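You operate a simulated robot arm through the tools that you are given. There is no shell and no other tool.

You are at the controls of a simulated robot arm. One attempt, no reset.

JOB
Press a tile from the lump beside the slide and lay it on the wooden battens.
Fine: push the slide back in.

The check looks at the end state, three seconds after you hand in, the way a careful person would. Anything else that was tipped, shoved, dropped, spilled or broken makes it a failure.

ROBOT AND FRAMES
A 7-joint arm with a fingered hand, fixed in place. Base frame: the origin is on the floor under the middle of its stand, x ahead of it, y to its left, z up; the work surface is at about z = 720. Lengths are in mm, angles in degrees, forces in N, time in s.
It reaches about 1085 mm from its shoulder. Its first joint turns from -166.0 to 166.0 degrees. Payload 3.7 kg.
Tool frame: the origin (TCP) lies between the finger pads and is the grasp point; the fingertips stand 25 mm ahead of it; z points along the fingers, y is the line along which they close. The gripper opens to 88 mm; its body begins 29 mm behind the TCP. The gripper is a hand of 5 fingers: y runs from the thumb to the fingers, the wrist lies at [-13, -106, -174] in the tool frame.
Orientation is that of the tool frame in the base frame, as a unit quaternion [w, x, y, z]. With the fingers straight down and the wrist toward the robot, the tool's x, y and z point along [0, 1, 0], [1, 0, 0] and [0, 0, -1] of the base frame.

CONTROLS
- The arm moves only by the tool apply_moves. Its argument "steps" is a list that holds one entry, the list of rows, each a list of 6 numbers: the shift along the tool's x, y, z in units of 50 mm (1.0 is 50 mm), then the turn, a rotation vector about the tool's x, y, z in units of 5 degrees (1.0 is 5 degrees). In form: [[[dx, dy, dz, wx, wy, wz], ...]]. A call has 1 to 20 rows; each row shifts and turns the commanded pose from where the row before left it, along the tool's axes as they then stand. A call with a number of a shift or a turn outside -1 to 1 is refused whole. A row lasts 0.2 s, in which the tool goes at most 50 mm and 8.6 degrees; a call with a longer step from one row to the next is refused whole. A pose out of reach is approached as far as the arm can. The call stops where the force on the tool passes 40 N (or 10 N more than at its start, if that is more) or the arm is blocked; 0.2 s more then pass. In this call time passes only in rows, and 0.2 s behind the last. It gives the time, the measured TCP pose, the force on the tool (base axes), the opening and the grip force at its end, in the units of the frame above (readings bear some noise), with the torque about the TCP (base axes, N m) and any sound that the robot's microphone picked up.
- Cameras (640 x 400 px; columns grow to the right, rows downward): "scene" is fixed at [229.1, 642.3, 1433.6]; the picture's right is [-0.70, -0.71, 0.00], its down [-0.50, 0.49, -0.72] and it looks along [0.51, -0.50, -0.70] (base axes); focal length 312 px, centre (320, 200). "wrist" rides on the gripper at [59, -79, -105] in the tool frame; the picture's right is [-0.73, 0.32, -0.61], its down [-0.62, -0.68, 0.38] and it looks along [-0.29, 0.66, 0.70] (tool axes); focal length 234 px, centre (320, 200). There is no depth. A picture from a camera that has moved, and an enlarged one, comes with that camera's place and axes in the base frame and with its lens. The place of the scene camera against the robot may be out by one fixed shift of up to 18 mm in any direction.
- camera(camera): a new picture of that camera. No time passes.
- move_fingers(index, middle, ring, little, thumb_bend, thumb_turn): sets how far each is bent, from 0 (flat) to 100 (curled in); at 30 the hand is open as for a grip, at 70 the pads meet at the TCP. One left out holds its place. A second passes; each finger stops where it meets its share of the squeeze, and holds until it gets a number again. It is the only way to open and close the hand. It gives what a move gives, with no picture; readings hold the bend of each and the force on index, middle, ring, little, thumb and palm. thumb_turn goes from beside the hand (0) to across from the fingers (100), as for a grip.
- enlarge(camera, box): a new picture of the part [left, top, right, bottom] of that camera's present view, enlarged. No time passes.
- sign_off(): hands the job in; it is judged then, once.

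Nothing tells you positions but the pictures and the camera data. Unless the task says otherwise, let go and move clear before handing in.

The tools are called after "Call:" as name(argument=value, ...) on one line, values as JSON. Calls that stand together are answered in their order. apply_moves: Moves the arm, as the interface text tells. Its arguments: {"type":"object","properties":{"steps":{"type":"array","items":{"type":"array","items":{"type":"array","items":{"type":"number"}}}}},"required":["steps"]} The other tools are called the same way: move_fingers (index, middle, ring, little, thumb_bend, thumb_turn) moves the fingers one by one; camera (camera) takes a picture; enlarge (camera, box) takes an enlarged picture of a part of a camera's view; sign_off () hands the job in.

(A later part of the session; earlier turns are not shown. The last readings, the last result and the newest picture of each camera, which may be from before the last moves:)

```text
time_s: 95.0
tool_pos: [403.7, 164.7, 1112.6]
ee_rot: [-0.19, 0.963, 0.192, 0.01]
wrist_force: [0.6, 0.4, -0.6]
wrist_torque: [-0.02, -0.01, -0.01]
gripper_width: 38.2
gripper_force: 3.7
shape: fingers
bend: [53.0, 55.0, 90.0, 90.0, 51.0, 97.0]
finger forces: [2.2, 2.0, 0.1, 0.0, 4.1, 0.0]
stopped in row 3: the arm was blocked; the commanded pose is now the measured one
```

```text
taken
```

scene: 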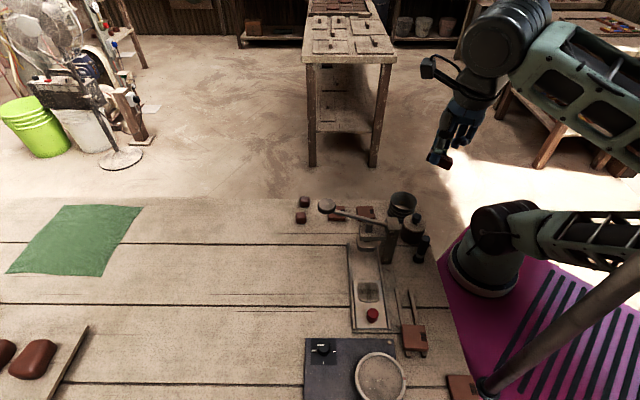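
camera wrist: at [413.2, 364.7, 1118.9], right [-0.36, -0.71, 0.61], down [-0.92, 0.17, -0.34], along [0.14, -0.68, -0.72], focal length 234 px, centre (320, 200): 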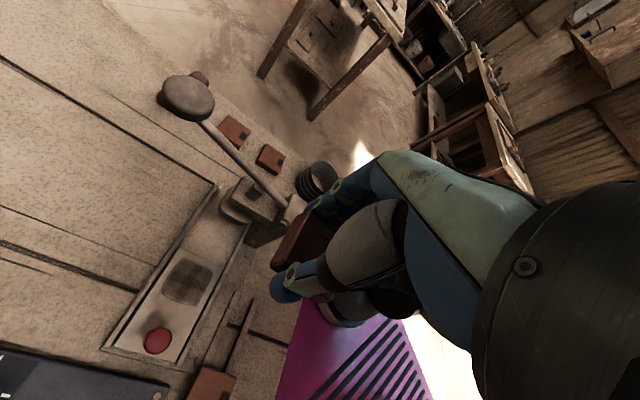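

The tile is still firmly held. The wrist is at its flex limit here, so I'll let the hand point more outward to relieve it and then extend the arm outward.

Call:
apply_moves(steps=[[[0, 0, 0, 0.39, 0.86, -0.3], [0, 0, 0, 0.39, 0.86, -0.3], [0, 0, 0, 0.39, 0.86, -0.3], [0, 0, 0, 0.39, 0.86, -0.3]]])

Call:
camera(camera="scene")

```text
time_s: 96.0
tool_pos: [408.2, 181.6, 1111.1]
ee_rot: [-0.278, 0.924, 0.213, 0.153]
wrist_force: [0.3, 1.0, -0.2]
wrist_torque: [-0.03, 0.0, 0.0]
gripper_width: 38.0
gripper_force: 3.8
shape: fingers
bend: [53.0, 55.0, 90.0, 90.0, 51.0, 97.0]
finger forces: [2.2, 1.9, 0.1, 0.0, 3.9, 0.0]
out of reach, approached as far as the arm can: row 3, 4
```

```text
taken
```

scene: 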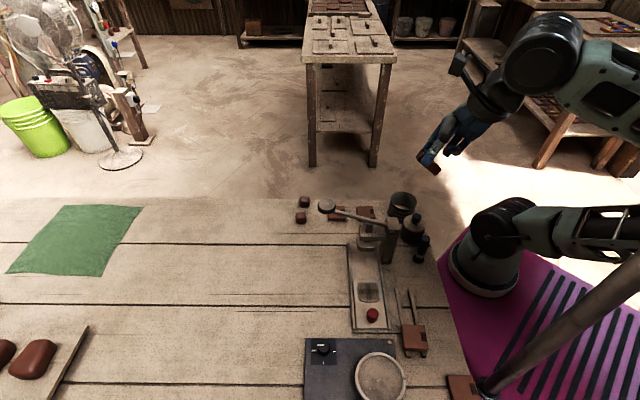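

Call:
apply_moves(steps=[[[0.41, -0.233, 0.339, 0, 0, 0], [0.41, -0.233, 0.339, 0, 0, 0], [0.41, -0.233, 0.339, 0, 0, 0], [0.41, -0.233, 0.339, 0, 0, 0]]])

Call:
camera(camera="scene")

```text
time_s: 97.0
tool_pos: [419.8, 210.4, 1125.4]
ee_rot: [-0.345, 0.902, 0.202, 0.162]
wrist_force: [0.7, 0.2, -0.5]
wrist_torque: [-0.04, -0.01, 0.01]
gripper_width: 38.4
gripper_force: 4.2
shape: fingers
bend: [53.0, 55.0, 90.0, 90.0, 51.0, 97.0]
finger forces: [2.2, 1.9, 0.0, 0.0, 4.0, 0.0]
stopped in row 4: the arm was blocked; the commanded pose is now the measured one
```

```text
taken
```

scene: 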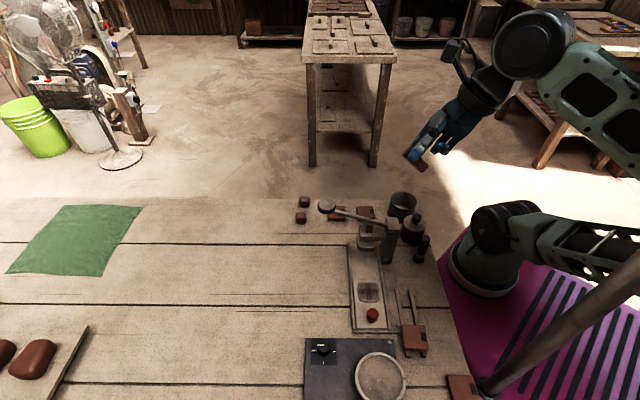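

I'll run small test motions to find which directions the arm can actually follow from here.

Call:
apply_moves(steps=[[[0, 0, 0.3, 0, 0, 0], [0, 0, 0.3, 0, 0, 0]]])

Call:
camera(camera="wrist")

Call:
camera(camera="scene")

```text
time_s: 97.8
tool_pos: [413.3, 217.8, 1126.7]
ee_rot: [-0.388, 0.882, 0.216, 0.158]
wrist_force: [0.0, 0.1, -0.3]
wrist_torque: [0.02, -0.06, 0.01]
gripper_width: 38.3
gripper_force: 4.3
shape: fingers
bend: [53.0, 55.0, 90.0, 90.0, 51.0, 97.0]
finger forces: [2.2, 2.0, 0.1, 0.1, 3.9, 0.0]
stopped in row 2: the arm was blocked; the commanded pose is now the measured one
```

```text
taken
camera wrist: at [412.4, 202.1, 1269.4], right [-0.53, -0.84, -0.13], down [-0.83, 0.54, -0.11], along [0.16, 0.05, -0.99], focal length 234 px, centre (320, 200)
```

wrist: 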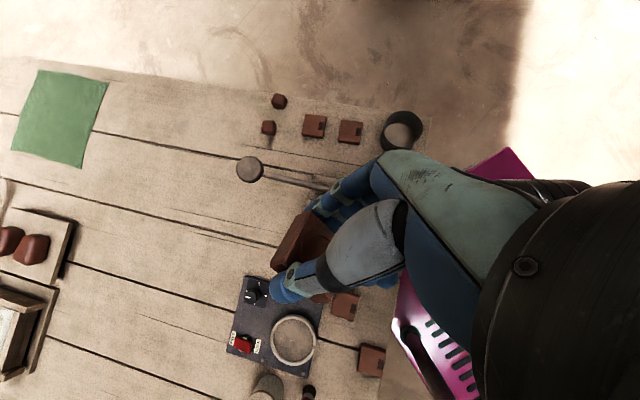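

```text
taken
```

scene: 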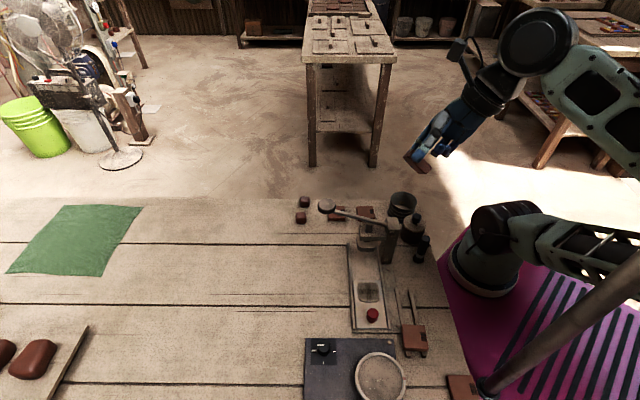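

The forearm now points upward with the hand folded back on it, so the wrist is at its limit. I'll unfold the hand by pivoting about the wrist itself, with the fingers swinging outward.

Call:
apply_moves(steps=[[[0, -0.304, 0.185, 1, 0, 0], [0, -0.304, 0.185, 1, 0, 0], [0, -0.304, 0.185, 1, 0, 0], [0, -0.304, 0.185, 1, 0, 0]]])

Call:
camera(camera="scene")

```text
time_s: 98.8
tool_pos: [388.3, 285.2, 1147.7]
ee_rot: [-0.535, 0.801, 0.239, 0.123]
wrist_force: [-0.3, -0.8, 0.2]
wrist_torque: [0.01, -0.04, 0.04]
gripper_width: 38.3
gripper_force: 4.3
shape: fingers
bend: [53.0, 55.0, 90.0, 90.0, 51.0, 97.0]
finger forces: [2.2, 2.1, 0.0, 0.0, 3.8, 0.1]
out of reach, approached as far as the arm can: row 1
```

```text
taken
```

scene: 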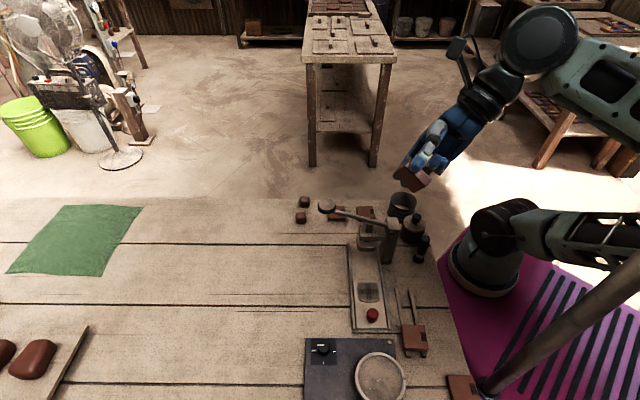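

That tracked well, so the wrist has slack now. Next I'll swing the whole arm forward about its shoulder in one rigid motion, bringing the elbow up and the hand forward and down.

Call:
apply_moves(steps=[[[-0.022, 0.398, 0.746, -0.768, -0.577, 0.286], [-0.022, 0.398, 0.746, -0.768, -0.577, 0.286], [-0.022, 0.398, 0.746, -0.768, -0.577, 0.286]]])

Call:
camera(camera="scene")

```text
time_s: 99.5
tool_pos: [400.9, 273.7, 1151.7]
ee_rot: [-0.519, 0.813, 0.215, 0.157]
wrist_force: [0.7, 0.4, -0.4]
wrist_torque: [-0.02, -0.04, -0.03]
gripper_width: 38.5
gripper_force: 4.1
shape: fingers
bend: [53.0, 55.0, 90.0, 90.0, 51.0, 97.0]
finger forces: [2.2, 2.2, 0.1, 0.0, 3.8, 0.0]
stopped in row 3: the arm was blocked; the commanded pose is now the measured one
```

```text
taken
```

scene: 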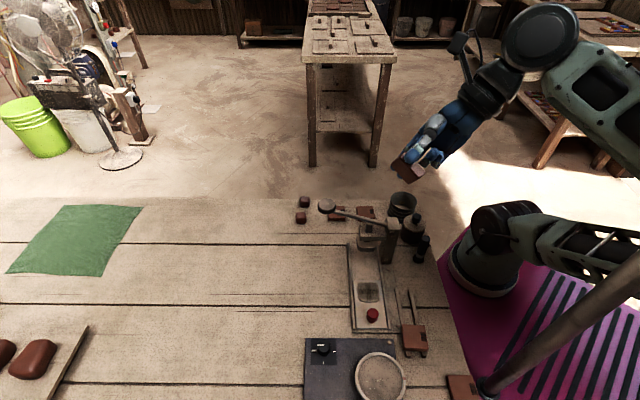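

Call:
camera(camera="wrist")

Call:
enlarge(camera="scene", box=[400, 0, 640, 400])

```text
taken
camera wrist: at [407.3, 219.9, 1283.1], right [-0.48, -0.81, -0.35], down [-0.87, 0.48, 0.07], along [0.11, 0.34, -0.94], focal length 234 px, centre (320, 200)
```

wrist: 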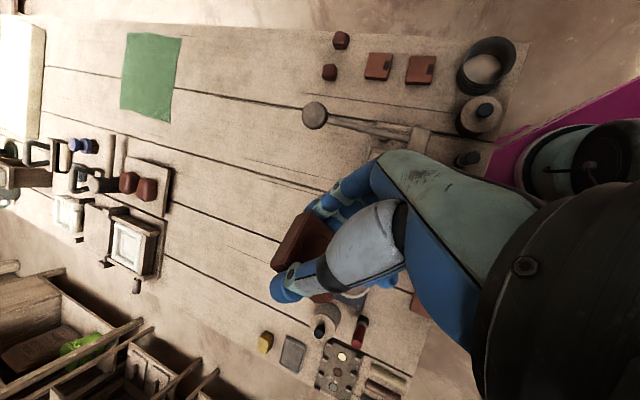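

```text
1.00 times, centred on (520, 200) of scene (not enlarged: the box is as wide or as high as the picture)
camera zoom: at [229.1, 642.3, 1433.6], right [-0.7, -0.71, 0.0], down [-0.5, 0.49, -0.72], along [0.51, -0.5, -0.7], focal length 312 px, centre (120, 200)
```

zoom: 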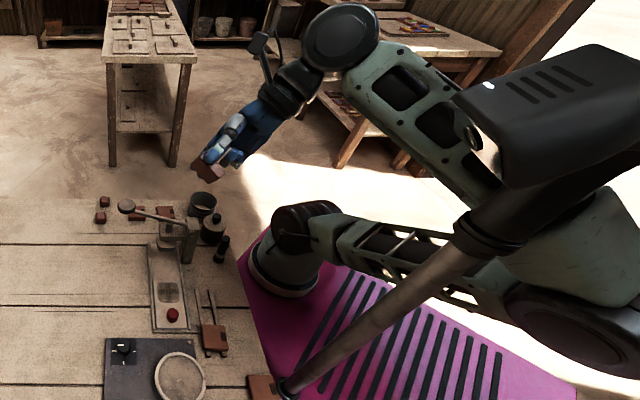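

Now I understand: the extended view shows a lamp on a pole next to the robot, and my forearm has ended up underneath its head, which is what blocks the elbow from rising. The pole itself looks unmoved. I'll carefully retrace my path in reverse and watch the lamp in the extended view.

Call:
apply_moves(steps=[[[-0.11, 0.247, -0.08, -0.83, -0.53, 0.2], [-0.11, 0.247, -0.08, -0.83, -0.53, 0.2], [-0.11, 0.247, -0.08, -0.83, -0.53, 0.2], [-0.11, 0.247, -0.08, -0.83, -0.53, 0.2]]])

Call:
enlarge(camera="scene", box=[400, 0, 640, 400])

```text
time_s: 100.5
tool_pos: [390.8, 221.9, 1129.7]
ee_rot: [-0.399, 0.885, 0.222, 0.098]
wrist_force: [-0.2, -0.9, 0.1]
wrist_torque: [-0.02, 0.03, 0.0]
gripper_width: 38.1
gripper_force: 3.8
shape: fingers
bend: [53.0, 55.0, 90.0, 90.0, 51.0, 97.0]
finger forces: [2.2, 2.0, 0.0, 0.1, 4.0, 0.0]
```

```text
1.00 times, centred on (520, 200) of scene (not enlarged: the box is as wide or as high as the picture)
camera zoom: at [229.1, 642.3, 1433.6], right [-0.7, -0.71, 0.0], down [-0.5, 0.49, -0.72], along [0.51, -0.5, -0.7], focal length 312 px, centre (120, 200)
```

zoom: 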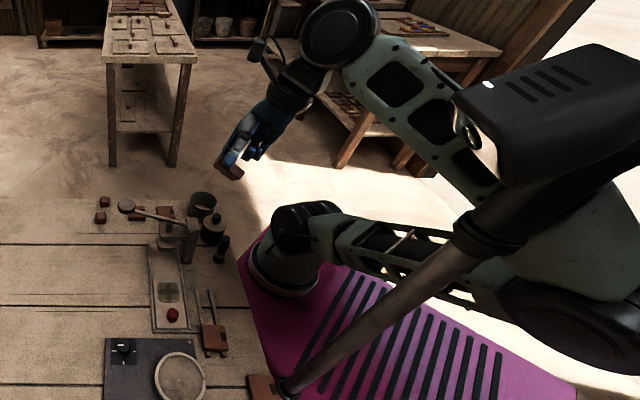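

The reverse motion tracks cleanly and the lamp stands still. I'll continue retracing.

Call:
apply_moves(steps=[[[-0.11, 0.247, -0.08, -0.83, -0.53, 0.2], [-0.11, 0.247, -0.08, -0.83, -0.53, 0.2], [-0.11, 0.247, -0.08, -0.83, -0.53, 0.2], [-0.11, 0.247, -0.08, -0.83, -0.53, 0.2]]])

Call:
enlarge(camera="scene", box=[400, 0, 640, 400])

```text
time_s: 101.1
tool_pos: [375.5, 202.4, 1119.4]
ee_rot: [-0.348, 0.901, 0.254, 0.04]
wrist_force: [-0.1, 0.4, -0.2]
wrist_torque: [0.01, -0.01, 0.0]
gripper_width: 38.1
gripper_force: 3.9
shape: fingers
bend: [53.0, 55.0, 90.0, 90.0, 51.0, 97.0]
finger forces: [2.2, 2.1, 0.0, 0.0, 3.8, 0.0]
stopped in row 3: the arm was blocked; the commanded pose is now the measured one
```

```text
1.00 times, centred on (520, 200) of scene (not enlarged: the box is as wide or as high as the picture)
camera zoom: at [229.1, 642.3, 1433.6], right [-0.7, -0.71, 0.0], down [-0.5, 0.49, -0.72], along [0.51, -0.5, -0.7], focal length 312 px, centre (120, 200)
```

zoom: 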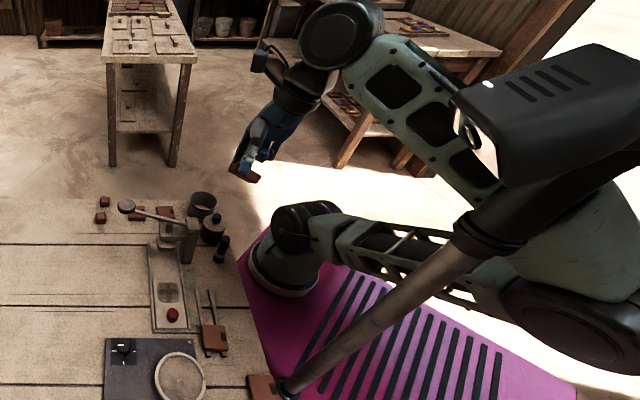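

Call:
apply_moves(steps=[[[0.22, -0.05, 0.33, 0, 0, 0], [0.19, 0.07, 0.26, -0.4, 0, 0.1], [0.19, 0.07, 0.26, -0.4, 0, 0.1]]])

Call:
enlarge(camera="scene", box=[400, 0, 640, 400])

```text
time_s: 102.1
tool_pos: [389.5, 205.8, 1122.8]
ee_rot: [-0.354, 0.9, 0.24, 0.083]
wrist_force: [-0.2, -0.1, -0.8]
wrist_torque: [-0.01, 0.02, 0.02]
gripper_width: 38.3
gripper_force: 3.6
shape: fingers
bend: [53.0, 55.0, 90.0, 90.0, 51.0, 97.0]
finger forces: [2.2, 2.0, 0.1, 0.0, 3.8, 0.1]
stopped in row 3: the arm was blocked; the commanded pose is now the measured one
```

```text
1.00 times, centred on (520, 200) of scene (not enlarged: the box is as wide or as high as the picture)
camera zoom: at [229.1, 642.3, 1433.6], right [-0.7, -0.71, 0.0], down [-0.5, 0.49, -0.72], along [0.51, -0.5, -0.7], focal length 312 px, centre (120, 200)
```

zoom: 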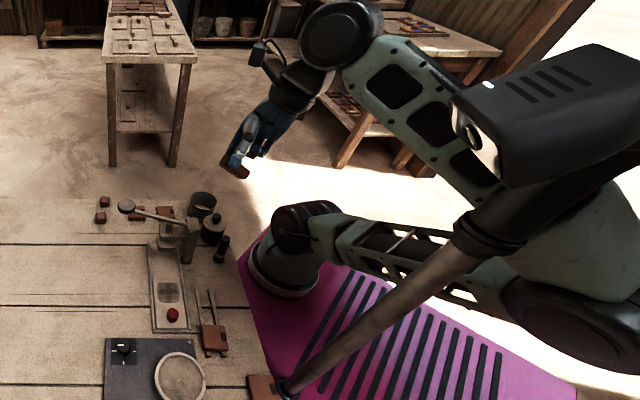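

Forward is blocked by the lamp. I'll fold the elbow instead, drawing the wrist down towards the shoulder so the forearm drops clear below the lamp head.

Call:
apply_moves(steps=[[[-0.262, 0.372, 0.208, 0, 0, 0], [-0.262, 0.372, 0.208, 0, 0, 0], [-0.262, 0.372, 0.208, 0, 0, 0], [-0.262, 0.372, 0.208, 0, 0, 0]]])

Call:
enlarge(camera="scene", box=[400, 0, 640, 400])

```text
time_s: 103.1
tool_pos: [383.7, 184.3, 1026.5]
ee_rot: [-0.353, 0.901, 0.24, 0.081]
wrist_force: [-0.6, 0.5, -0.9]
wrist_torque: [-0.02, 0.02, -0.01]
gripper_width: 38.3
gripper_force: 3.7
shape: fingers
bend: [53.0, 55.0, 90.0, 90.0, 51.0, 97.0]
finger forces: [2.3, 2.0, 0.0, 0.1, 3.7, 0.0]
out of reach, approached as far as the arm can: row 1, 2, 3
```

```text
1.00 times, centred on (520, 200) of scene (not enlarged: the box is as wide or as high as the picture)
camera zoom: at [229.1, 642.3, 1433.6], right [-0.7, -0.71, 0.0], down [-0.5, 0.49, -0.72], along [0.51, -0.5, -0.7], focal length 312 px, centre (120, 200)
```

zoom: 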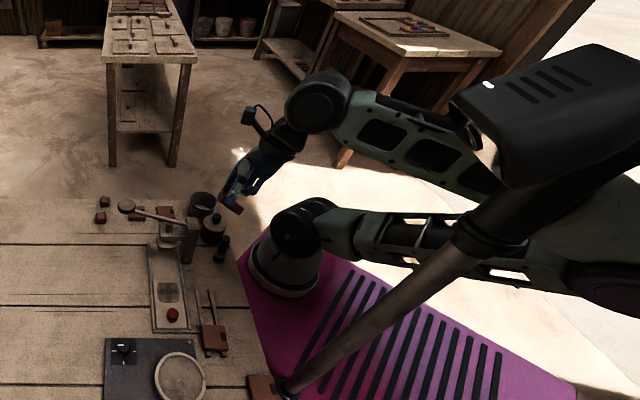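

The forearm has dropped clear of the lamp head. Now I'll move the hand in +x, away from the lamp, which should bring the elbow up over the base.

Call:
apply_moves(steps=[[[-0.262, 0.372, 0.208, 0, 0, 0], [0.3, 0.25, -0.07, 0, 0, 0], [0.47, 0.382, -0.106, 0, 0, 0], [0.47, 0.382, -0.106, 0, 0, 0]]])

Call:
enlarge(camera="scene", box=[400, 0, 640, 400])

```text
time_s: 104.1
tool_pos: [456.7, 153.0, 1005.8]
ee_rot: [-0.357, 0.898, 0.244, 0.084]
wrist_force: [-0.1, 0.0, 0.1]
wrist_torque: [0.0, -0.02, -0.02]
gripper_width: 38.2
gripper_force: 3.5
shape: fingers
bend: [53.0, 55.0, 90.0, 90.0, 51.0, 97.0]
finger forces: [2.2, 2.1, 0.1, 0.1, 3.8, 0.0]
```

```text
1.00 times, centred on (520, 200) of scene (not enlarged: the box is as wide or as high as the picture)
camera zoom: at [229.1, 642.3, 1433.6], right [-0.7, -0.71, 0.0], down [-0.5, 0.49, -0.72], along [0.51, -0.5, -0.7], focal length 312 px, centre (120, 200)
```

zoom: 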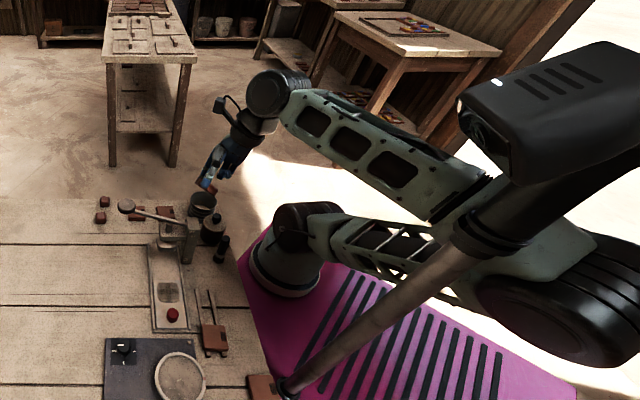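

That works: the forearm is out from under the lamp head. I'll continue in +x and then check the lamp.

Call:
apply_moves(steps=[[[0.47, 0.382, -0.106, 0, 0, 0], [0.47, 0.382, -0.106, 0, 0, 0], [0.47, 0.382, -0.106, 0, 0, 0]]])

Call:
enlarge(camera="scene", box=[400, 0, 640, 400])

```text
time_s: 104.7
tool_pos: [449.7, 181.1, 994.5]
ee_rot: [-0.371, 0.869, 0.326, 0.041]
wrist_force: [-0.4, -0.1, -0.6]
wrist_torque: [-0.04, -0.02, 0.0]
gripper_width: 38.1
gripper_force: 4.5
shape: fingers
bend: [53.0, 55.0, 90.0, 90.0, 51.0, 97.0]
finger forces: [2.3, 2.0, 0.0, 0.0, 3.7, 0.0]
stopped in row 2: the arm was blocked; the commanded pose is now the measured one
```

```text
1.00 times, centred on (520, 200) of scene (not enlarged: the box is as wide or as high as the picture)
camera zoom: at [229.1, 642.3, 1433.6], right [-0.7, -0.71, 0.0], down [-0.5, 0.49, -0.72], along [0.51, -0.5, -0.7], focal length 312 px, centre (120, 200)
```

zoom: 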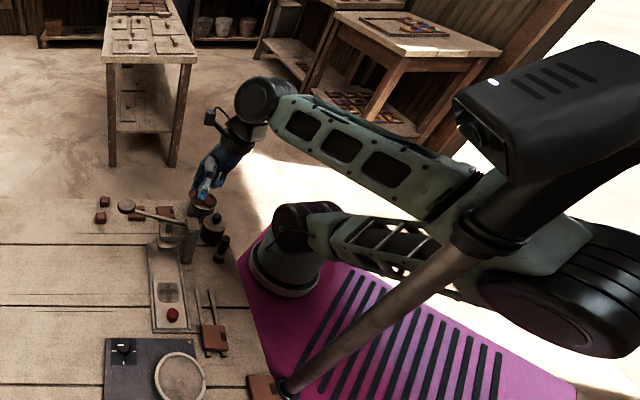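

The elbow drifted towards the pole again. I'll turn the whole arm about its vertical axis, rigidly and counter-clockwise, to take the elbow away from the pole first.

Call:
apply_moves(steps=[[[-0.162, -0.4, 0.272, 0.313, -0.618, -0.723], [-0.162, -0.4, 0.272, 0.313, -0.618, -0.723], [-0.162, -0.4, 0.272, 0.313, -0.618, -0.723]]])

Call:
enlarge(camera="scene", box=[400, 0, 640, 400])

```text
time_s: 105.7
tool_pos: [398.0, 198.4, 1001.1]
ee_rot: [-0.406, 0.811, 0.421, -0.009]
wrist_force: [0.2, 1.0, -0.5]
wrist_torque: [-0.01, 0.0, 0.04]
gripper_width: 38.4
gripper_force: 4.2
shape: fingers
bend: [53.0, 55.0, 90.0, 90.0, 51.0, 97.0]
finger forces: [2.2, 2.1, 0.0, 0.0, 3.9, 0.0]
stopped in row 3: the arm was blocked; the commanded pose is now the measured one
```

```text
1.00 times, centred on (520, 200) of scene (not enlarged: the box is as wide or as high as the picture)
camera zoom: at [229.1, 642.3, 1433.6], right [-0.7, -0.71, 0.0], down [-0.5, 0.49, -0.72], along [0.51, -0.5, -0.7], focal length 312 px, centre (120, 200)
```

zoom: 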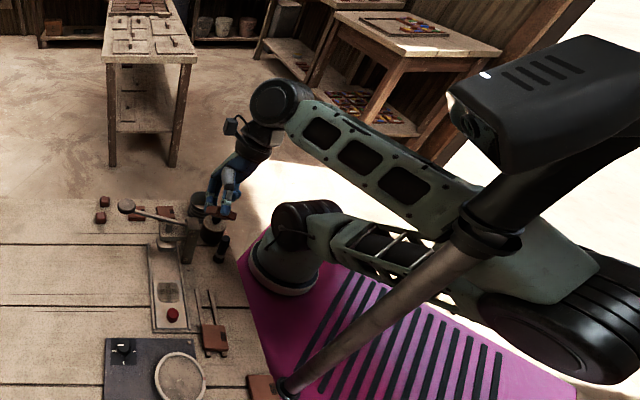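

I'll look closer at the lamp to see whether it has been disturbed.

Call:
enlarge(camera="scene", box=[630, 0, 640, 240])

Call:
enlarge(camera="scene", box=[440, 300, 560, 400])

```text
1.67 times, centred on (635, 120) of scene
camera zoom: at [229.1, 642.3, 1433.6], right [-0.7, -0.71, 0.0], down [-0.5, 0.49, -0.72], along [0.51, -0.5, -0.7], focal length 520 px, centre (-205, 333)
```

zoom: 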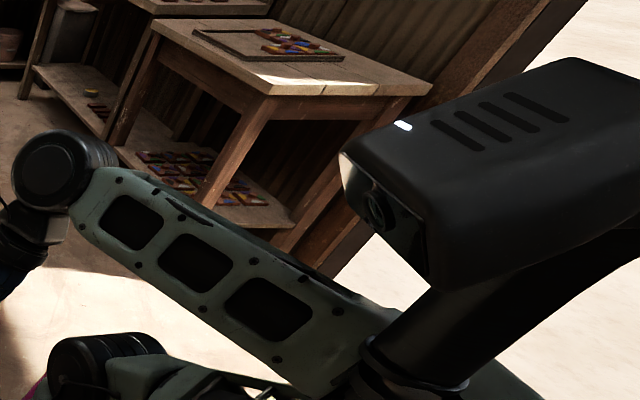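

```text
4.00 times, centred on (500, 350) of scene
camera zoom: at [229.1, 642.3, 1433.6], right [-0.7, -0.71, 0.0], down [-0.5, 0.49, -0.72], along [0.51, -0.5, -0.7], focal length 1247 px, centre (-400, -400)
```

zoom: 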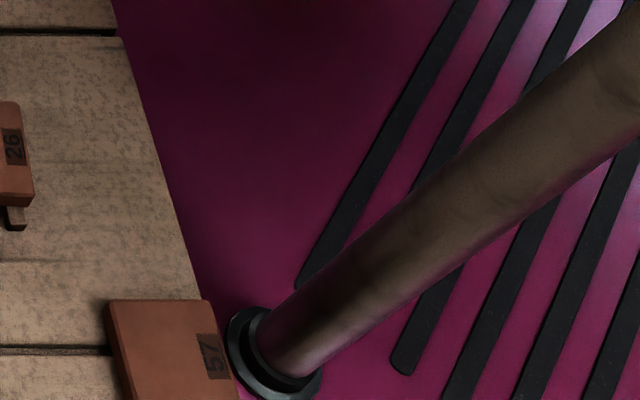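

The box is a camera head on a mast that stands on the robot's own platform, and its foot is untouched. Now I'll try to raise the elbow with a rigid swing about the shoulder.

Call:
apply_moves(steps=[[[0.08, 0.204, -0.226, 0.92, 0.067, 0.383], [0.08, 0.204, -0.226, 0.92, 0.067, 0.383], [0.08, 0.204, -0.226, 0.92, 0.067, 0.383], [0.08, 0.204, -0.226, 0.92, 0.067, 0.383]]])

Call:
enlarge(camera="scene", box=[400, 0, 640, 400])

```text
time_s: 106.6
tool_pos: [382.9, 216.0, 998.7]
ee_rot: [-0.481, 0.75, 0.439, -0.116]
wrist_force: [0.6, 0.8, -0.1]
wrist_torque: [-0.01, -0.03, -0.01]
gripper_width: 38.2
gripper_force: 3.8
shape: fingers
bend: [53.0, 55.0, 90.0, 90.0, 51.0, 97.0]
finger forces: [2.2, 2.0, 0.0, 0.0, 3.9, 0.0]
stopped in row 4: the arm was blocked; the commanded pose is now the measured one
```

```text
1.00 times, centred on (520, 200) of scene (not enlarged: the box is as wide or as high as the picture)
camera zoom: at [229.1, 642.3, 1433.6], right [-0.7, -0.71, 0.0], down [-0.5, 0.49, -0.72], along [0.51, -0.5, -0.7], focal length 312 px, centre (120, 200)
```

zoom: 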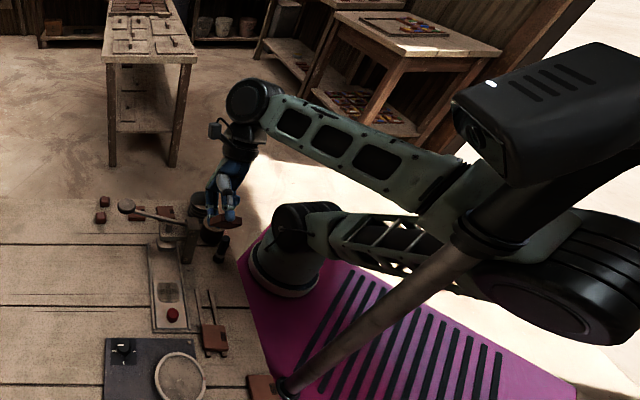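

The elbow housing is right next to the mast's neck. I'll turn counter-clockwise again, rigidly about the shoulder, to take it away from the mast.

Call:
apply_moves(steps=[[[-0.137, -0.287, 0.397, 0.248, -0.823, -0.51], [-0.137, -0.287, 0.397, 0.248, -0.823, -0.51]]])

Call:
enlarge(camera="scene", box=[400, 0, 640, 400])

```text
time_s: 107.2
tool_pos: [342.3, 220.7, 1003.2]
ee_rot: [-0.483, 0.704, 0.497, -0.157]
wrist_force: [-0.2, 0.3, -0.6]
wrist_torque: [0.0, 0.0, 0.01]
gripper_width: 38.0
gripper_force: 3.9
shape: fingers
bend: [53.0, 55.0, 90.0, 90.0, 51.0, 97.0]
finger forces: [2.2, 2.1, 0.0, 0.1, 3.9, 0.0]
```

```text
1.00 times, centred on (520, 200) of scene (not enlarged: the box is as wide or as high as the picture)
camera zoom: at [229.1, 642.3, 1433.6], right [-0.7, -0.71, 0.0], down [-0.5, 0.49, -0.72], along [0.51, -0.5, -0.7], focal length 312 px, centre (120, 200)
```

zoom: 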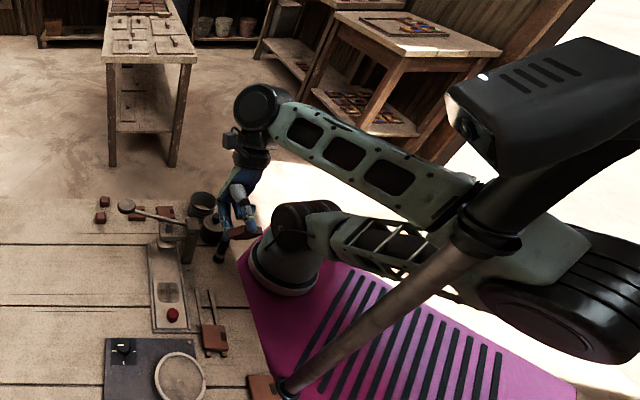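

Call:
apply_moves(steps=[[[-0.125, -0.268, 0.397, 0.259, -0.836, -0.485], [-0.125, -0.268, 0.397, 0.259, -0.836, -0.485], [-0.125, -0.268, 0.397, 0.259, -0.836, -0.485]]])

Call:
enlarge(camera="scene", box=[400, 0, 640, 400])

```text
time_s: 108.0
tool_pos: [263.8, 242.7, 996.2]
ee_rot: [-0.442, 0.638, 0.59, -0.224]
wrist_force: [-0.1, -0.4, -0.6]
wrist_torque: [0.01, -0.04, 0.0]
gripper_width: 38.1
gripper_force: 3.9
shape: fingers
bend: [53.0, 55.0, 90.0, 90.0, 51.0, 97.0]
finger forces: [2.3, 2.1, 0.0, 0.1, 3.9, 0.1]
```

```text
1.00 times, centred on (520, 200) of scene (not enlarged: the box is as wide or as high as the picture)
camera zoom: at [229.1, 642.3, 1433.6], right [-0.7, -0.71, 0.0], down [-0.5, 0.49, -0.72], along [0.51, -0.5, -0.7], focal length 312 px, centre (120, 200)
```

zoom: 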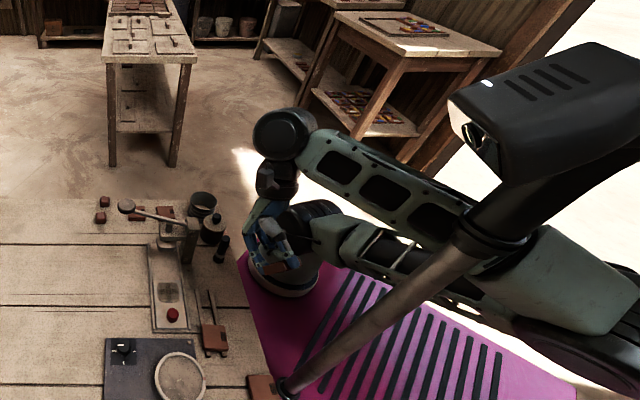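

The elbow is well clear of the mast now. Next I'll raise the elbow by swinging the whole arm about the shoulder.

Call:
apply_moves(steps=[[[0.008, -0.018, -0.366, 0.963, 0.271, 0.004], [0.008, -0.018, -0.366, 0.963, 0.271, 0.004], [0.008, -0.018, -0.366, 0.963, 0.271, 0.004]]])

Call:
enlarge(camera="scene", box=[400, 0, 640, 400])

```text
time_s: 108.8
tool_pos: [308.1, 227.1, 1021.0]
ee_rot: [-0.539, 0.587, 0.539, -0.273]
wrist_force: [-0.7, -0.2, 0.2]
wrist_torque: [0.01, -0.01, 0.01]
gripper_width: 38.2
gripper_force: 4.2
shape: fingers
bend: [53.0, 55.0, 90.0, 90.0, 51.0, 97.0]
finger forces: [2.3, 2.1, 0.0, 0.0, 3.9, 0.0]
```

```text
1.00 times, centred on (520, 200) of scene (not enlarged: the box is as wide or as high as the picture)
camera zoom: at [229.1, 642.3, 1433.6], right [-0.7, -0.71, 0.0], down [-0.5, 0.49, -0.72], along [0.51, -0.5, -0.7], focal length 312 px, centre (120, 200)
```

zoom: 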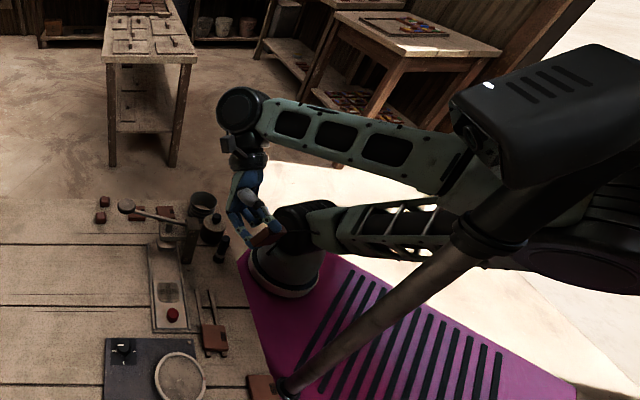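

Tracking well and the elbow is rising. I'll continue.

Call:
apply_moves(steps=[[[0.008, -0.018, -0.366, 0.963, 0.271, 0.004], [0.008, -0.018, -0.366, 0.963, 0.271, 0.004], [0.008, -0.018, -0.366, 0.963, 0.271, 0.004]]])

Call:
enlarge(camera="scene", box=[400, 0, 640, 400])

```text
time_s: 109.6
tool_pos: [355.8, 208.9, 1035.5]
ee_rot: [0.627, -0.524, -0.481, 0.317]
wrist_force: [-0.3, 0.2, -0.1]
wrist_torque: [-0.03, -0.02, -0.01]
gripper_width: 38.4
gripper_force: 4.3
shape: fingers
bend: [53.0, 55.0, 90.0, 90.0, 51.0, 97.0]
finger forces: [2.3, 2.2, 0.0, 0.1, 3.9, 0.0]
```

```text
1.00 times, centred on (520, 200) of scene (not enlarged: the box is as wide or as high as the picture)
camera zoom: at [229.1, 642.3, 1433.6], right [-0.7, -0.71, 0.0], down [-0.5, 0.49, -0.72], along [0.51, -0.5, -0.7], focal length 312 px, centre (120, 200)
```

zoom: 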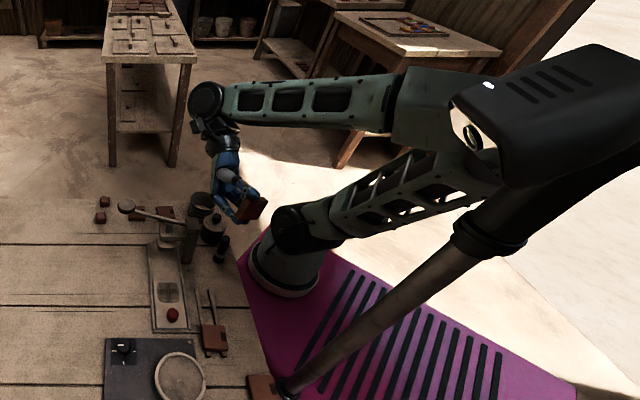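

The elbow is back up. Two more steps, then I'll level the hand.

Call:
apply_moves(steps=[[[0.008, -0.018, -0.366, 0.963, 0.271, 0.004], [0.008, -0.018, -0.366, 0.963, 0.271, 0.004]]])

Call:
enlarge(camera="scene", box=[400, 0, 640, 400])

```text
time_s: 110.2
tool_pos: [391.5, 196.6, 1036.2]
ee_rot: [0.68, -0.477, -0.438, 0.344]
wrist_force: [-0.6, -0.1, -0.7]
wrist_torque: [0.0, 0.0, 0.0]
gripper_width: 38.1
gripper_force: 4.5
shape: fingers
bend: [53.0, 55.0, 90.0, 90.0, 51.0, 97.0]
finger forces: [2.3, 2.2, 0.0, 0.1, 3.9, 0.0]
```

```text
1.00 times, centred on (520, 200) of scene (not enlarged: the box is as wide or as high as the picture)
camera zoom: at [229.1, 642.3, 1433.6], right [-0.7, -0.71, 0.0], down [-0.5, 0.49, -0.72], along [0.51, -0.5, -0.7], focal length 312 px, centre (120, 200)
```

zoom: 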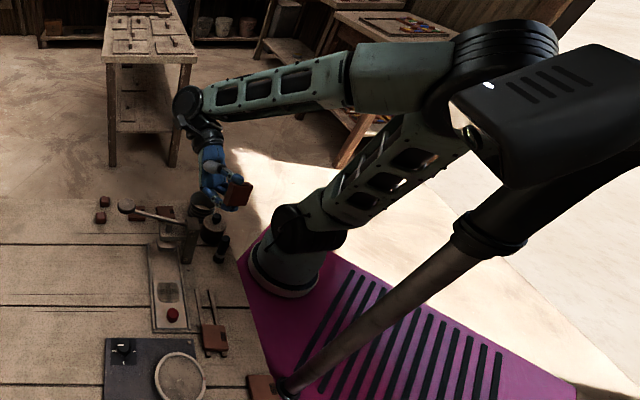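

The arm is back in a good elbow-up posture with the tile still held. I'll raise it a bit and then pivot the hand about the wrist to bring the fingers back to pointing down.

Call:
apply_moves(steps=[[[0.16, -0.57, 0.097, 0, 0, 0], [0.16, -0.57, 0.097, 0, 0, 0], [0.16, -0.57, 0.097, 0, 0, 0], [-0.023, 0.298, -0.18, -0.957, 0.115, 0.314], [-0.023, 0.298, -0.18, -0.957, 0.115, 0.314], [-0.023, 0.298, -0.18, -0.957, 0.115, 0.314], [-0.023, 0.298, -0.18, -0.957, 0.115, 0.314]]])

Call:
enlarge(camera="scene", box=[400, 0, 640, 400])

```text
time_s: 111.8
tool_pos: [432.9, 202.8, 1051.0]
ee_rot: [-0.58, 0.614, 0.448, -0.293]
wrist_force: [0.3, -0.9, -1.1]
wrist_torque: [0.01, 0.02, 0.0]
gripper_width: 38.2
gripper_force: 4.2
shape: fingers
bend: [53.0, 55.0, 90.0, 90.0, 51.0, 97.0]
finger forces: [2.4, 2.0, 0.1, 0.1, 3.8, 0.0]
out of reach, approached as far as the arm can: row 3
```

```text
1.00 times, centred on (520, 200) of scene (not enlarged: the box is as wide or as high as the picture)
camera zoom: at [229.1, 642.3, 1433.6], right [-0.7, -0.71, 0.0], down [-0.5, 0.49, -0.72], along [0.51, -0.5, -0.7], focal length 312 px, centre (120, 200)
```

zoom: 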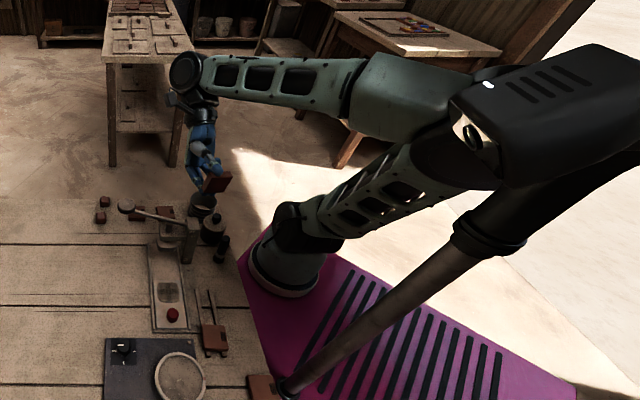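

Call:
apply_moves(steps=[[[-0.023, 0.298, -0.18, -0.957, 0.115, 0.314], [-0.023, 0.298, -0.18, -0.957, 0.115, 0.314], [-0.023, 0.298, -0.18, -0.957, 0.115, 0.314], [-0.023, 0.298, -0.18, -0.957, 0.115, 0.314], [-0.023, 0.298, -0.18, -0.957, 0.115, 0.314], [-0.023, 0.298, -0.18, -0.957, 0.115, 0.314]]])

Call:
enlarge(camera="scene", box=[400, 0, 640, 400])

```text
time_s: 113.2
tool_pos: [513.5, 151.9, 992.9]
ee_rot: [-0.432, 0.765, 0.435, -0.197]
wrist_force: [-0.6, -0.2, -1.0]
wrist_torque: [0.0, -0.01, 0.02]
gripper_width: 38.2
gripper_force: 4.1
shape: fingers
bend: [53.0, 55.0, 90.0, 90.0, 51.0, 97.0]
finger forces: [2.4, 1.9, 0.1, 0.0, 4.0, 0.0]
```

```text
1.00 times, centred on (520, 200) of scene (not enlarged: the box is as wide or as high as the picture)
camera zoom: at [229.1, 642.3, 1433.6], right [-0.7, -0.71, 0.0], down [-0.5, 0.49, -0.72], along [0.51, -0.5, -0.7], focal length 312 px, centre (120, 200)
```

zoom: 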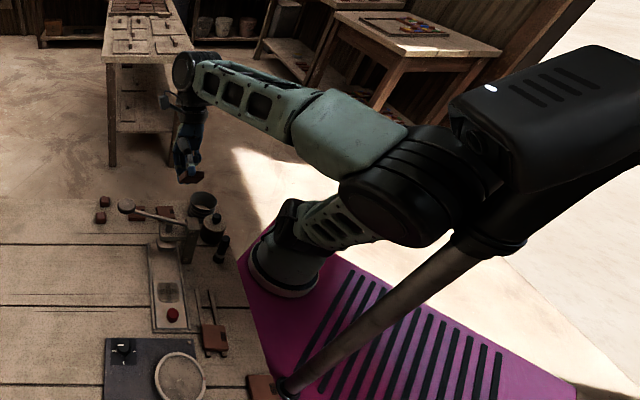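

The elbow drifted a little towards the camera mast. I'll swing the whole arm rigidly about the shoulder to put the elbow straight above it.

Call:
apply_moves(steps=[[[-0.162, -0.006, -0.328, 0.823, 0.4, -0.403], [-0.162, -0.006, -0.328, 0.823, 0.4, -0.403], [-0.162, -0.006, -0.328, 0.823, 0.4, -0.403]]])

Call:
enlarge(camera="scene", box=[400, 0, 640, 400])

```text
time_s: 114.0
tool_pos: [523.7, 124.1, 1012.4]
ee_rot: [-0.51, 0.718, 0.435, -0.185]
wrist_force: [0.8, 0.7, -0.1]
wrist_torque: [0.03, -0.01, 0.02]
gripper_width: 38.2
gripper_force: 4.2
shape: fingers
bend: [53.0, 55.0, 90.0, 90.0, 51.0, 97.0]
finger forces: [2.4, 2.0, 0.0, 0.1, 3.9, 0.0]
```

```text
1.00 times, centred on (520, 200) of scene (not enlarged: the box is as wide or as high as the picture)
camera zoom: at [229.1, 642.3, 1433.6], right [-0.7, -0.71, 0.0], down [-0.5, 0.49, -0.72], along [0.51, -0.5, -0.7], focal length 312 px, centre (120, 200)
```

zoom: 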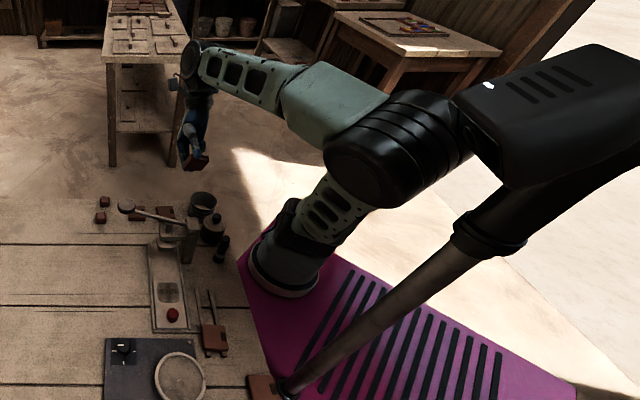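

Call:
apply_moves(steps=[[[-0.162, -0.006, -0.328, 0.823, 0.4, -0.403], [-0.162, -0.006, -0.328, 0.823, 0.4, -0.403], [-0.162, -0.006, -0.328, 0.823, 0.4, -0.403]]])

Call:
enlarge(camera="scene", box=[400, 0, 640, 400])

```text
time_s: 114.8
tool_pos: [546.0, 74.5, 1024.9]
ee_rot: [-0.617, 0.644, 0.421, -0.165]
wrist_force: [0.0, 0.1, -1.3]
wrist_torque: [-0.02, 0.0, 0.03]
gripper_width: 38.3
gripper_force: 3.4
shape: fingers
bend: [53.0, 55.0, 90.0, 90.0, 51.0, 97.0]
finger forces: [2.4, 2.0, 0.0, 0.1, 4.0, 0.0]
```

```text
1.00 times, centred on (520, 200) of scene (not enlarged: the box is as wide or as high as the picture)
camera zoom: at [229.1, 642.3, 1433.6], right [-0.7, -0.71, 0.0], down [-0.5, 0.49, -0.72], along [0.51, -0.5, -0.7], focal length 312 px, centre (120, 200)
```

zoom: 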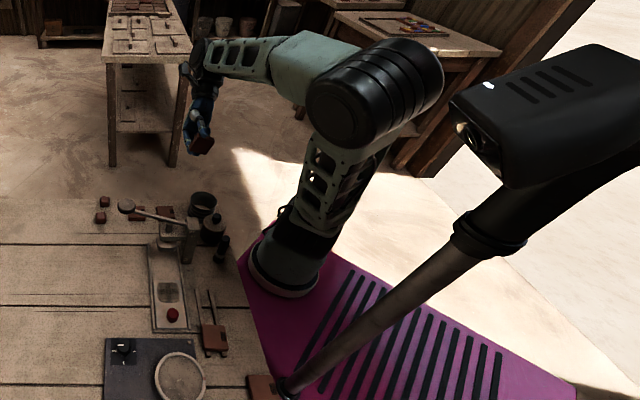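

The elbow is directly above the shoulder and well clear of the mast. Now I'll pivot the hand down about the wrist in stages and check the elbow each time.

Call:
apply_moves(steps=[[[-0.065, 0.292, -0.173, -0.936, 0, 0.352], [-0.065, 0.292, -0.173, -0.936, 0, 0.352], [-0.065, 0.292, -0.173, -0.936, 0, 0.352], [-0.065, 0.292, -0.173, -0.936, 0, 0.352]]])

Call:
enlarge(camera="scene", box=[400, 0, 640, 400])

```text
time_s: 115.8
tool_pos: [586.1, 40.8, 978.6]
ee_rot: [-0.492, 0.761, 0.402, -0.131]
wrist_force: [0.3, -0.8, -0.9]
wrist_torque: [-0.02, -0.04, 0.02]
gripper_width: 38.2
gripper_force: 4.0
shape: fingers
bend: [53.0, 55.0, 90.0, 90.0, 51.0, 97.0]
finger forces: [2.4, 2.0, 0.1, 0.0, 3.9, 0.1]
```

```text
1.00 times, centred on (520, 200) of scene (not enlarged: the box is as wide or as high as the picture)
camera zoom: at [229.1, 642.3, 1433.6], right [-0.7, -0.71, 0.0], down [-0.5, 0.49, -0.72], along [0.51, -0.5, -0.7], focal length 312 px, centre (120, 200)
```

zoom: 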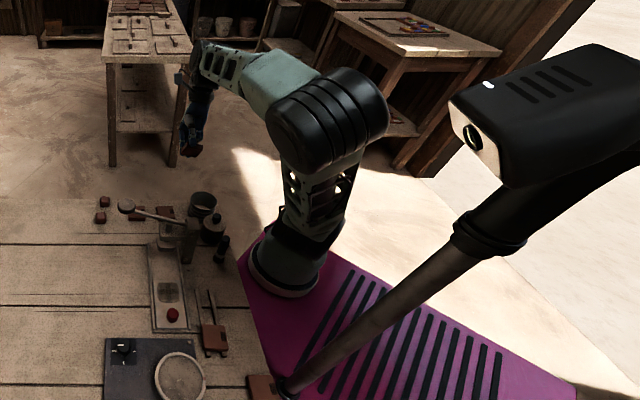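

Call:
apply_moves(steps=[[[-0.065, 0.292, -0.173, -0.936, 0, 0.352], [-0.065, 0.292, -0.173, -0.936, 0, 0.352], [-0.065, 0.292, -0.173, -0.936, 0, 0.352]]])

Call:
enlarge(camera="scene", box=[400, 0, 640, 400])

```text
time_s: 116.6
tool_pos: [615.9, 5.8, 955.9]
ee_rot: [-0.389, 0.833, 0.38, -0.104]
wrist_force: [0.3, 0.5, 0.2]
wrist_torque: [0.01, -0.03, 0.0]
gripper_width: 38.2
gripper_force: 3.8
shape: fingers
bend: [53.0, 55.0, 90.0, 90.0, 51.0, 97.0]
finger forces: [2.3, 2.0, 0.0, 0.1, 3.8, 0.0]
```

```text
1.00 times, centred on (520, 200) of scene (not enlarged: the box is as wide or as high as the picture)
camera zoom: at [229.1, 642.3, 1433.6], right [-0.7, -0.71, 0.0], down [-0.5, 0.49, -0.72], along [0.51, -0.5, -0.7], focal length 312 px, centre (120, 200)
```

zoom: 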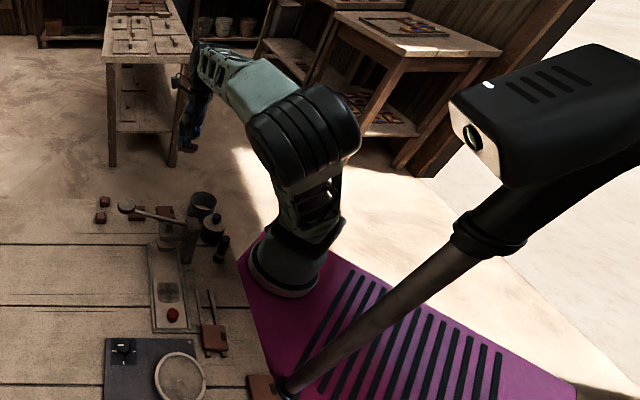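

Call:
apply_moves(steps=[[[-0.065, 0.292, -0.173, -0.936, 0, 0.352], [-0.065, 0.292, -0.173, -0.936, 0, 0.352], [-0.065, 0.292, -0.173, -0.936, 0, 0.352], [-0.065, 0.292, -0.173, -0.936, 0, 0.352]]])

Call:
enlarge(camera="scene", box=[400, 0, 640, 400])

```text
time_s: 117.6
tool_pos: [654.2, -49.4, 941.9]
ee_rot: [-0.241, 0.907, 0.34, -0.064]
wrist_force: [-0.3, -0.4, -0.8]
wrist_torque: [-0.01, 0.0, -0.02]
gripper_width: 38.3
gripper_force: 3.9
shape: fingers
bend: [53.0, 55.0, 90.0, 90.0, 51.0, 97.0]
finger forces: [2.3, 1.9, 0.0, 0.0, 3.9, 0.0]
```

```text
1.00 times, centred on (520, 200) of scene (not enlarged: the box is as wide or as high as the picture)
camera zoom: at [229.1, 642.3, 1433.6], right [-0.7, -0.71, 0.0], down [-0.5, 0.49, -0.72], along [0.51, -0.5, -0.7], focal length 312 px, centre (120, 200)
```

zoom: 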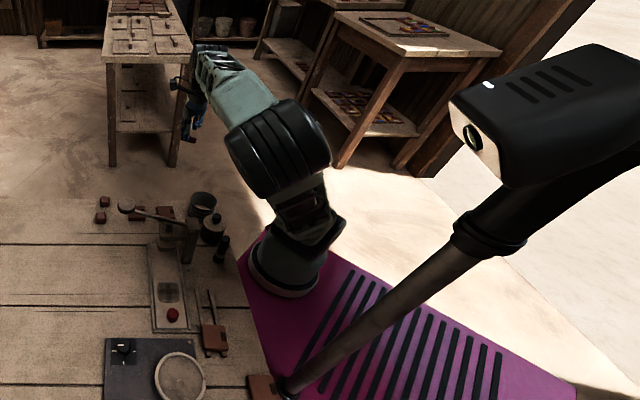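

Call:
apply_moves(steps=[[[-0.065, 0.292, -0.173, -0.936, 0, 0.352], [-0.065, 0.292, -0.173, -0.936, 0, 0.352], [-0.065, 0.292, -0.173, -0.936, 0, 0.352], [-0.065, 0.292, -0.173, -0.936, 0, 0.352], [-0.065, 0.292, -0.173, -0.936, 0, 0.352], [-0.065, 0.292, -0.173, -0.936, 0, 0.352]]])

Call:
enlarge(camera="scene", box=[400, 0, 640, 400])

Call:
camera(camera="wrist")

```text
time_s: 119.0
tool_pos: [695.8, -140.0, 963.7]
ee_rot: [-0.007, 0.965, 0.261, -0.001]
wrist_force: [0.2, 0.3, -0.5]
wrist_torque: [0.0, -0.01, 0.0]
gripper_width: 38.1
gripper_force: 4.2
shape: fingers
bend: [53.0, 55.0, 90.0, 90.0, 51.0, 97.0]
finger forces: [2.3, 1.8, 0.0, 0.1, 4.1, 0.0]
```

```text
1.00 times, centred on (520, 200) of scene (not enlarged: the box is as wide or as high as the picture)
camera zoom: at [229.1, 642.3, 1433.6], right [-0.7, -0.71, 0.0], down [-0.5, 0.49, -0.72], along [0.51, -0.5, -0.7], focal length 312 px, centre (120, 200)
```

zoom: 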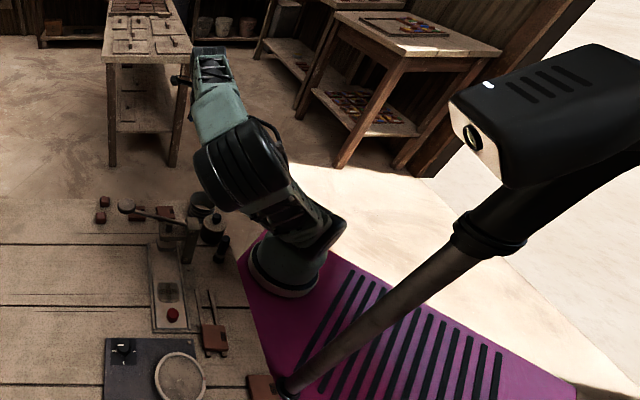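

```text
taken
camera wrist: at [707.6, -43.3, 1070.4], right [-0.46, -0.65, 0.6], down [-0.88, 0.28, -0.37], along [0.08, -0.7, -0.71], focal length 234 px, centre (320, 200)
```

wrist: 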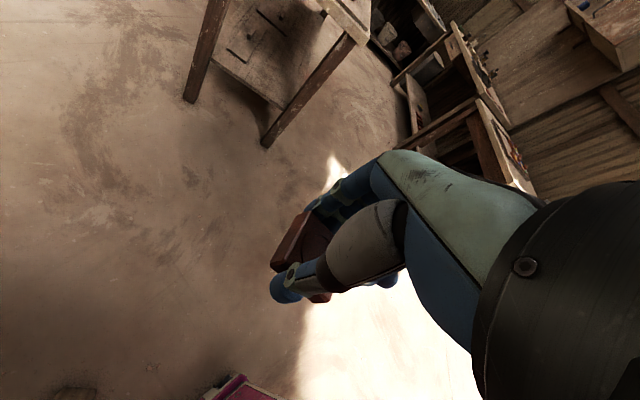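

The hand is level again and the tile is secure. The elbow now leans over the table side, so I'll test how the elbow reacts to a small yaw of the hand.

Call:
apply_moves(steps=[[[0, 0, 0, 0, 0, 1], [0, 0, 0, 0, 0, 1], [0, 0, 0, 0, 0, 1], [0, 0, 0, 0, 0, 1]]])

Call:
enlarge(camera="scene", box=[400, 0, 640, 400])

```text
time_s: 120.0
tool_pos: [696.7, -139.4, 965.1]
ee_rot: [-0.006, 0.996, 0.089, -0.003]
wrist_force: [-0.3, -0.4, -0.6]
wrist_torque: [-0.02, -0.04, -0.01]
gripper_width: 38.1
gripper_force: 3.9
shape: fingers
bend: [53.0, 55.0, 90.0, 90.0, 51.0, 97.0]
finger forces: [2.3, 1.8, 0.0, 0.0, 4.0, 0.0]
```

```text
1.00 times, centred on (520, 200) of scene (not enlarged: the box is as wide or as high as the picture)
camera zoom: at [229.1, 642.3, 1433.6], right [-0.7, -0.71, 0.0], down [-0.5, 0.49, -0.72], along [0.51, -0.5, -0.7], focal length 312 px, centre (120, 200)
```

zoom: 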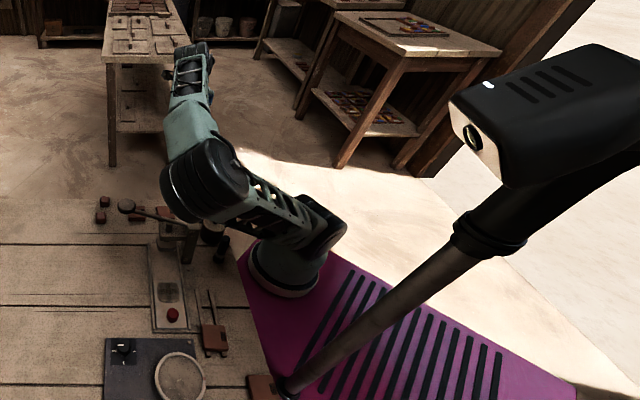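

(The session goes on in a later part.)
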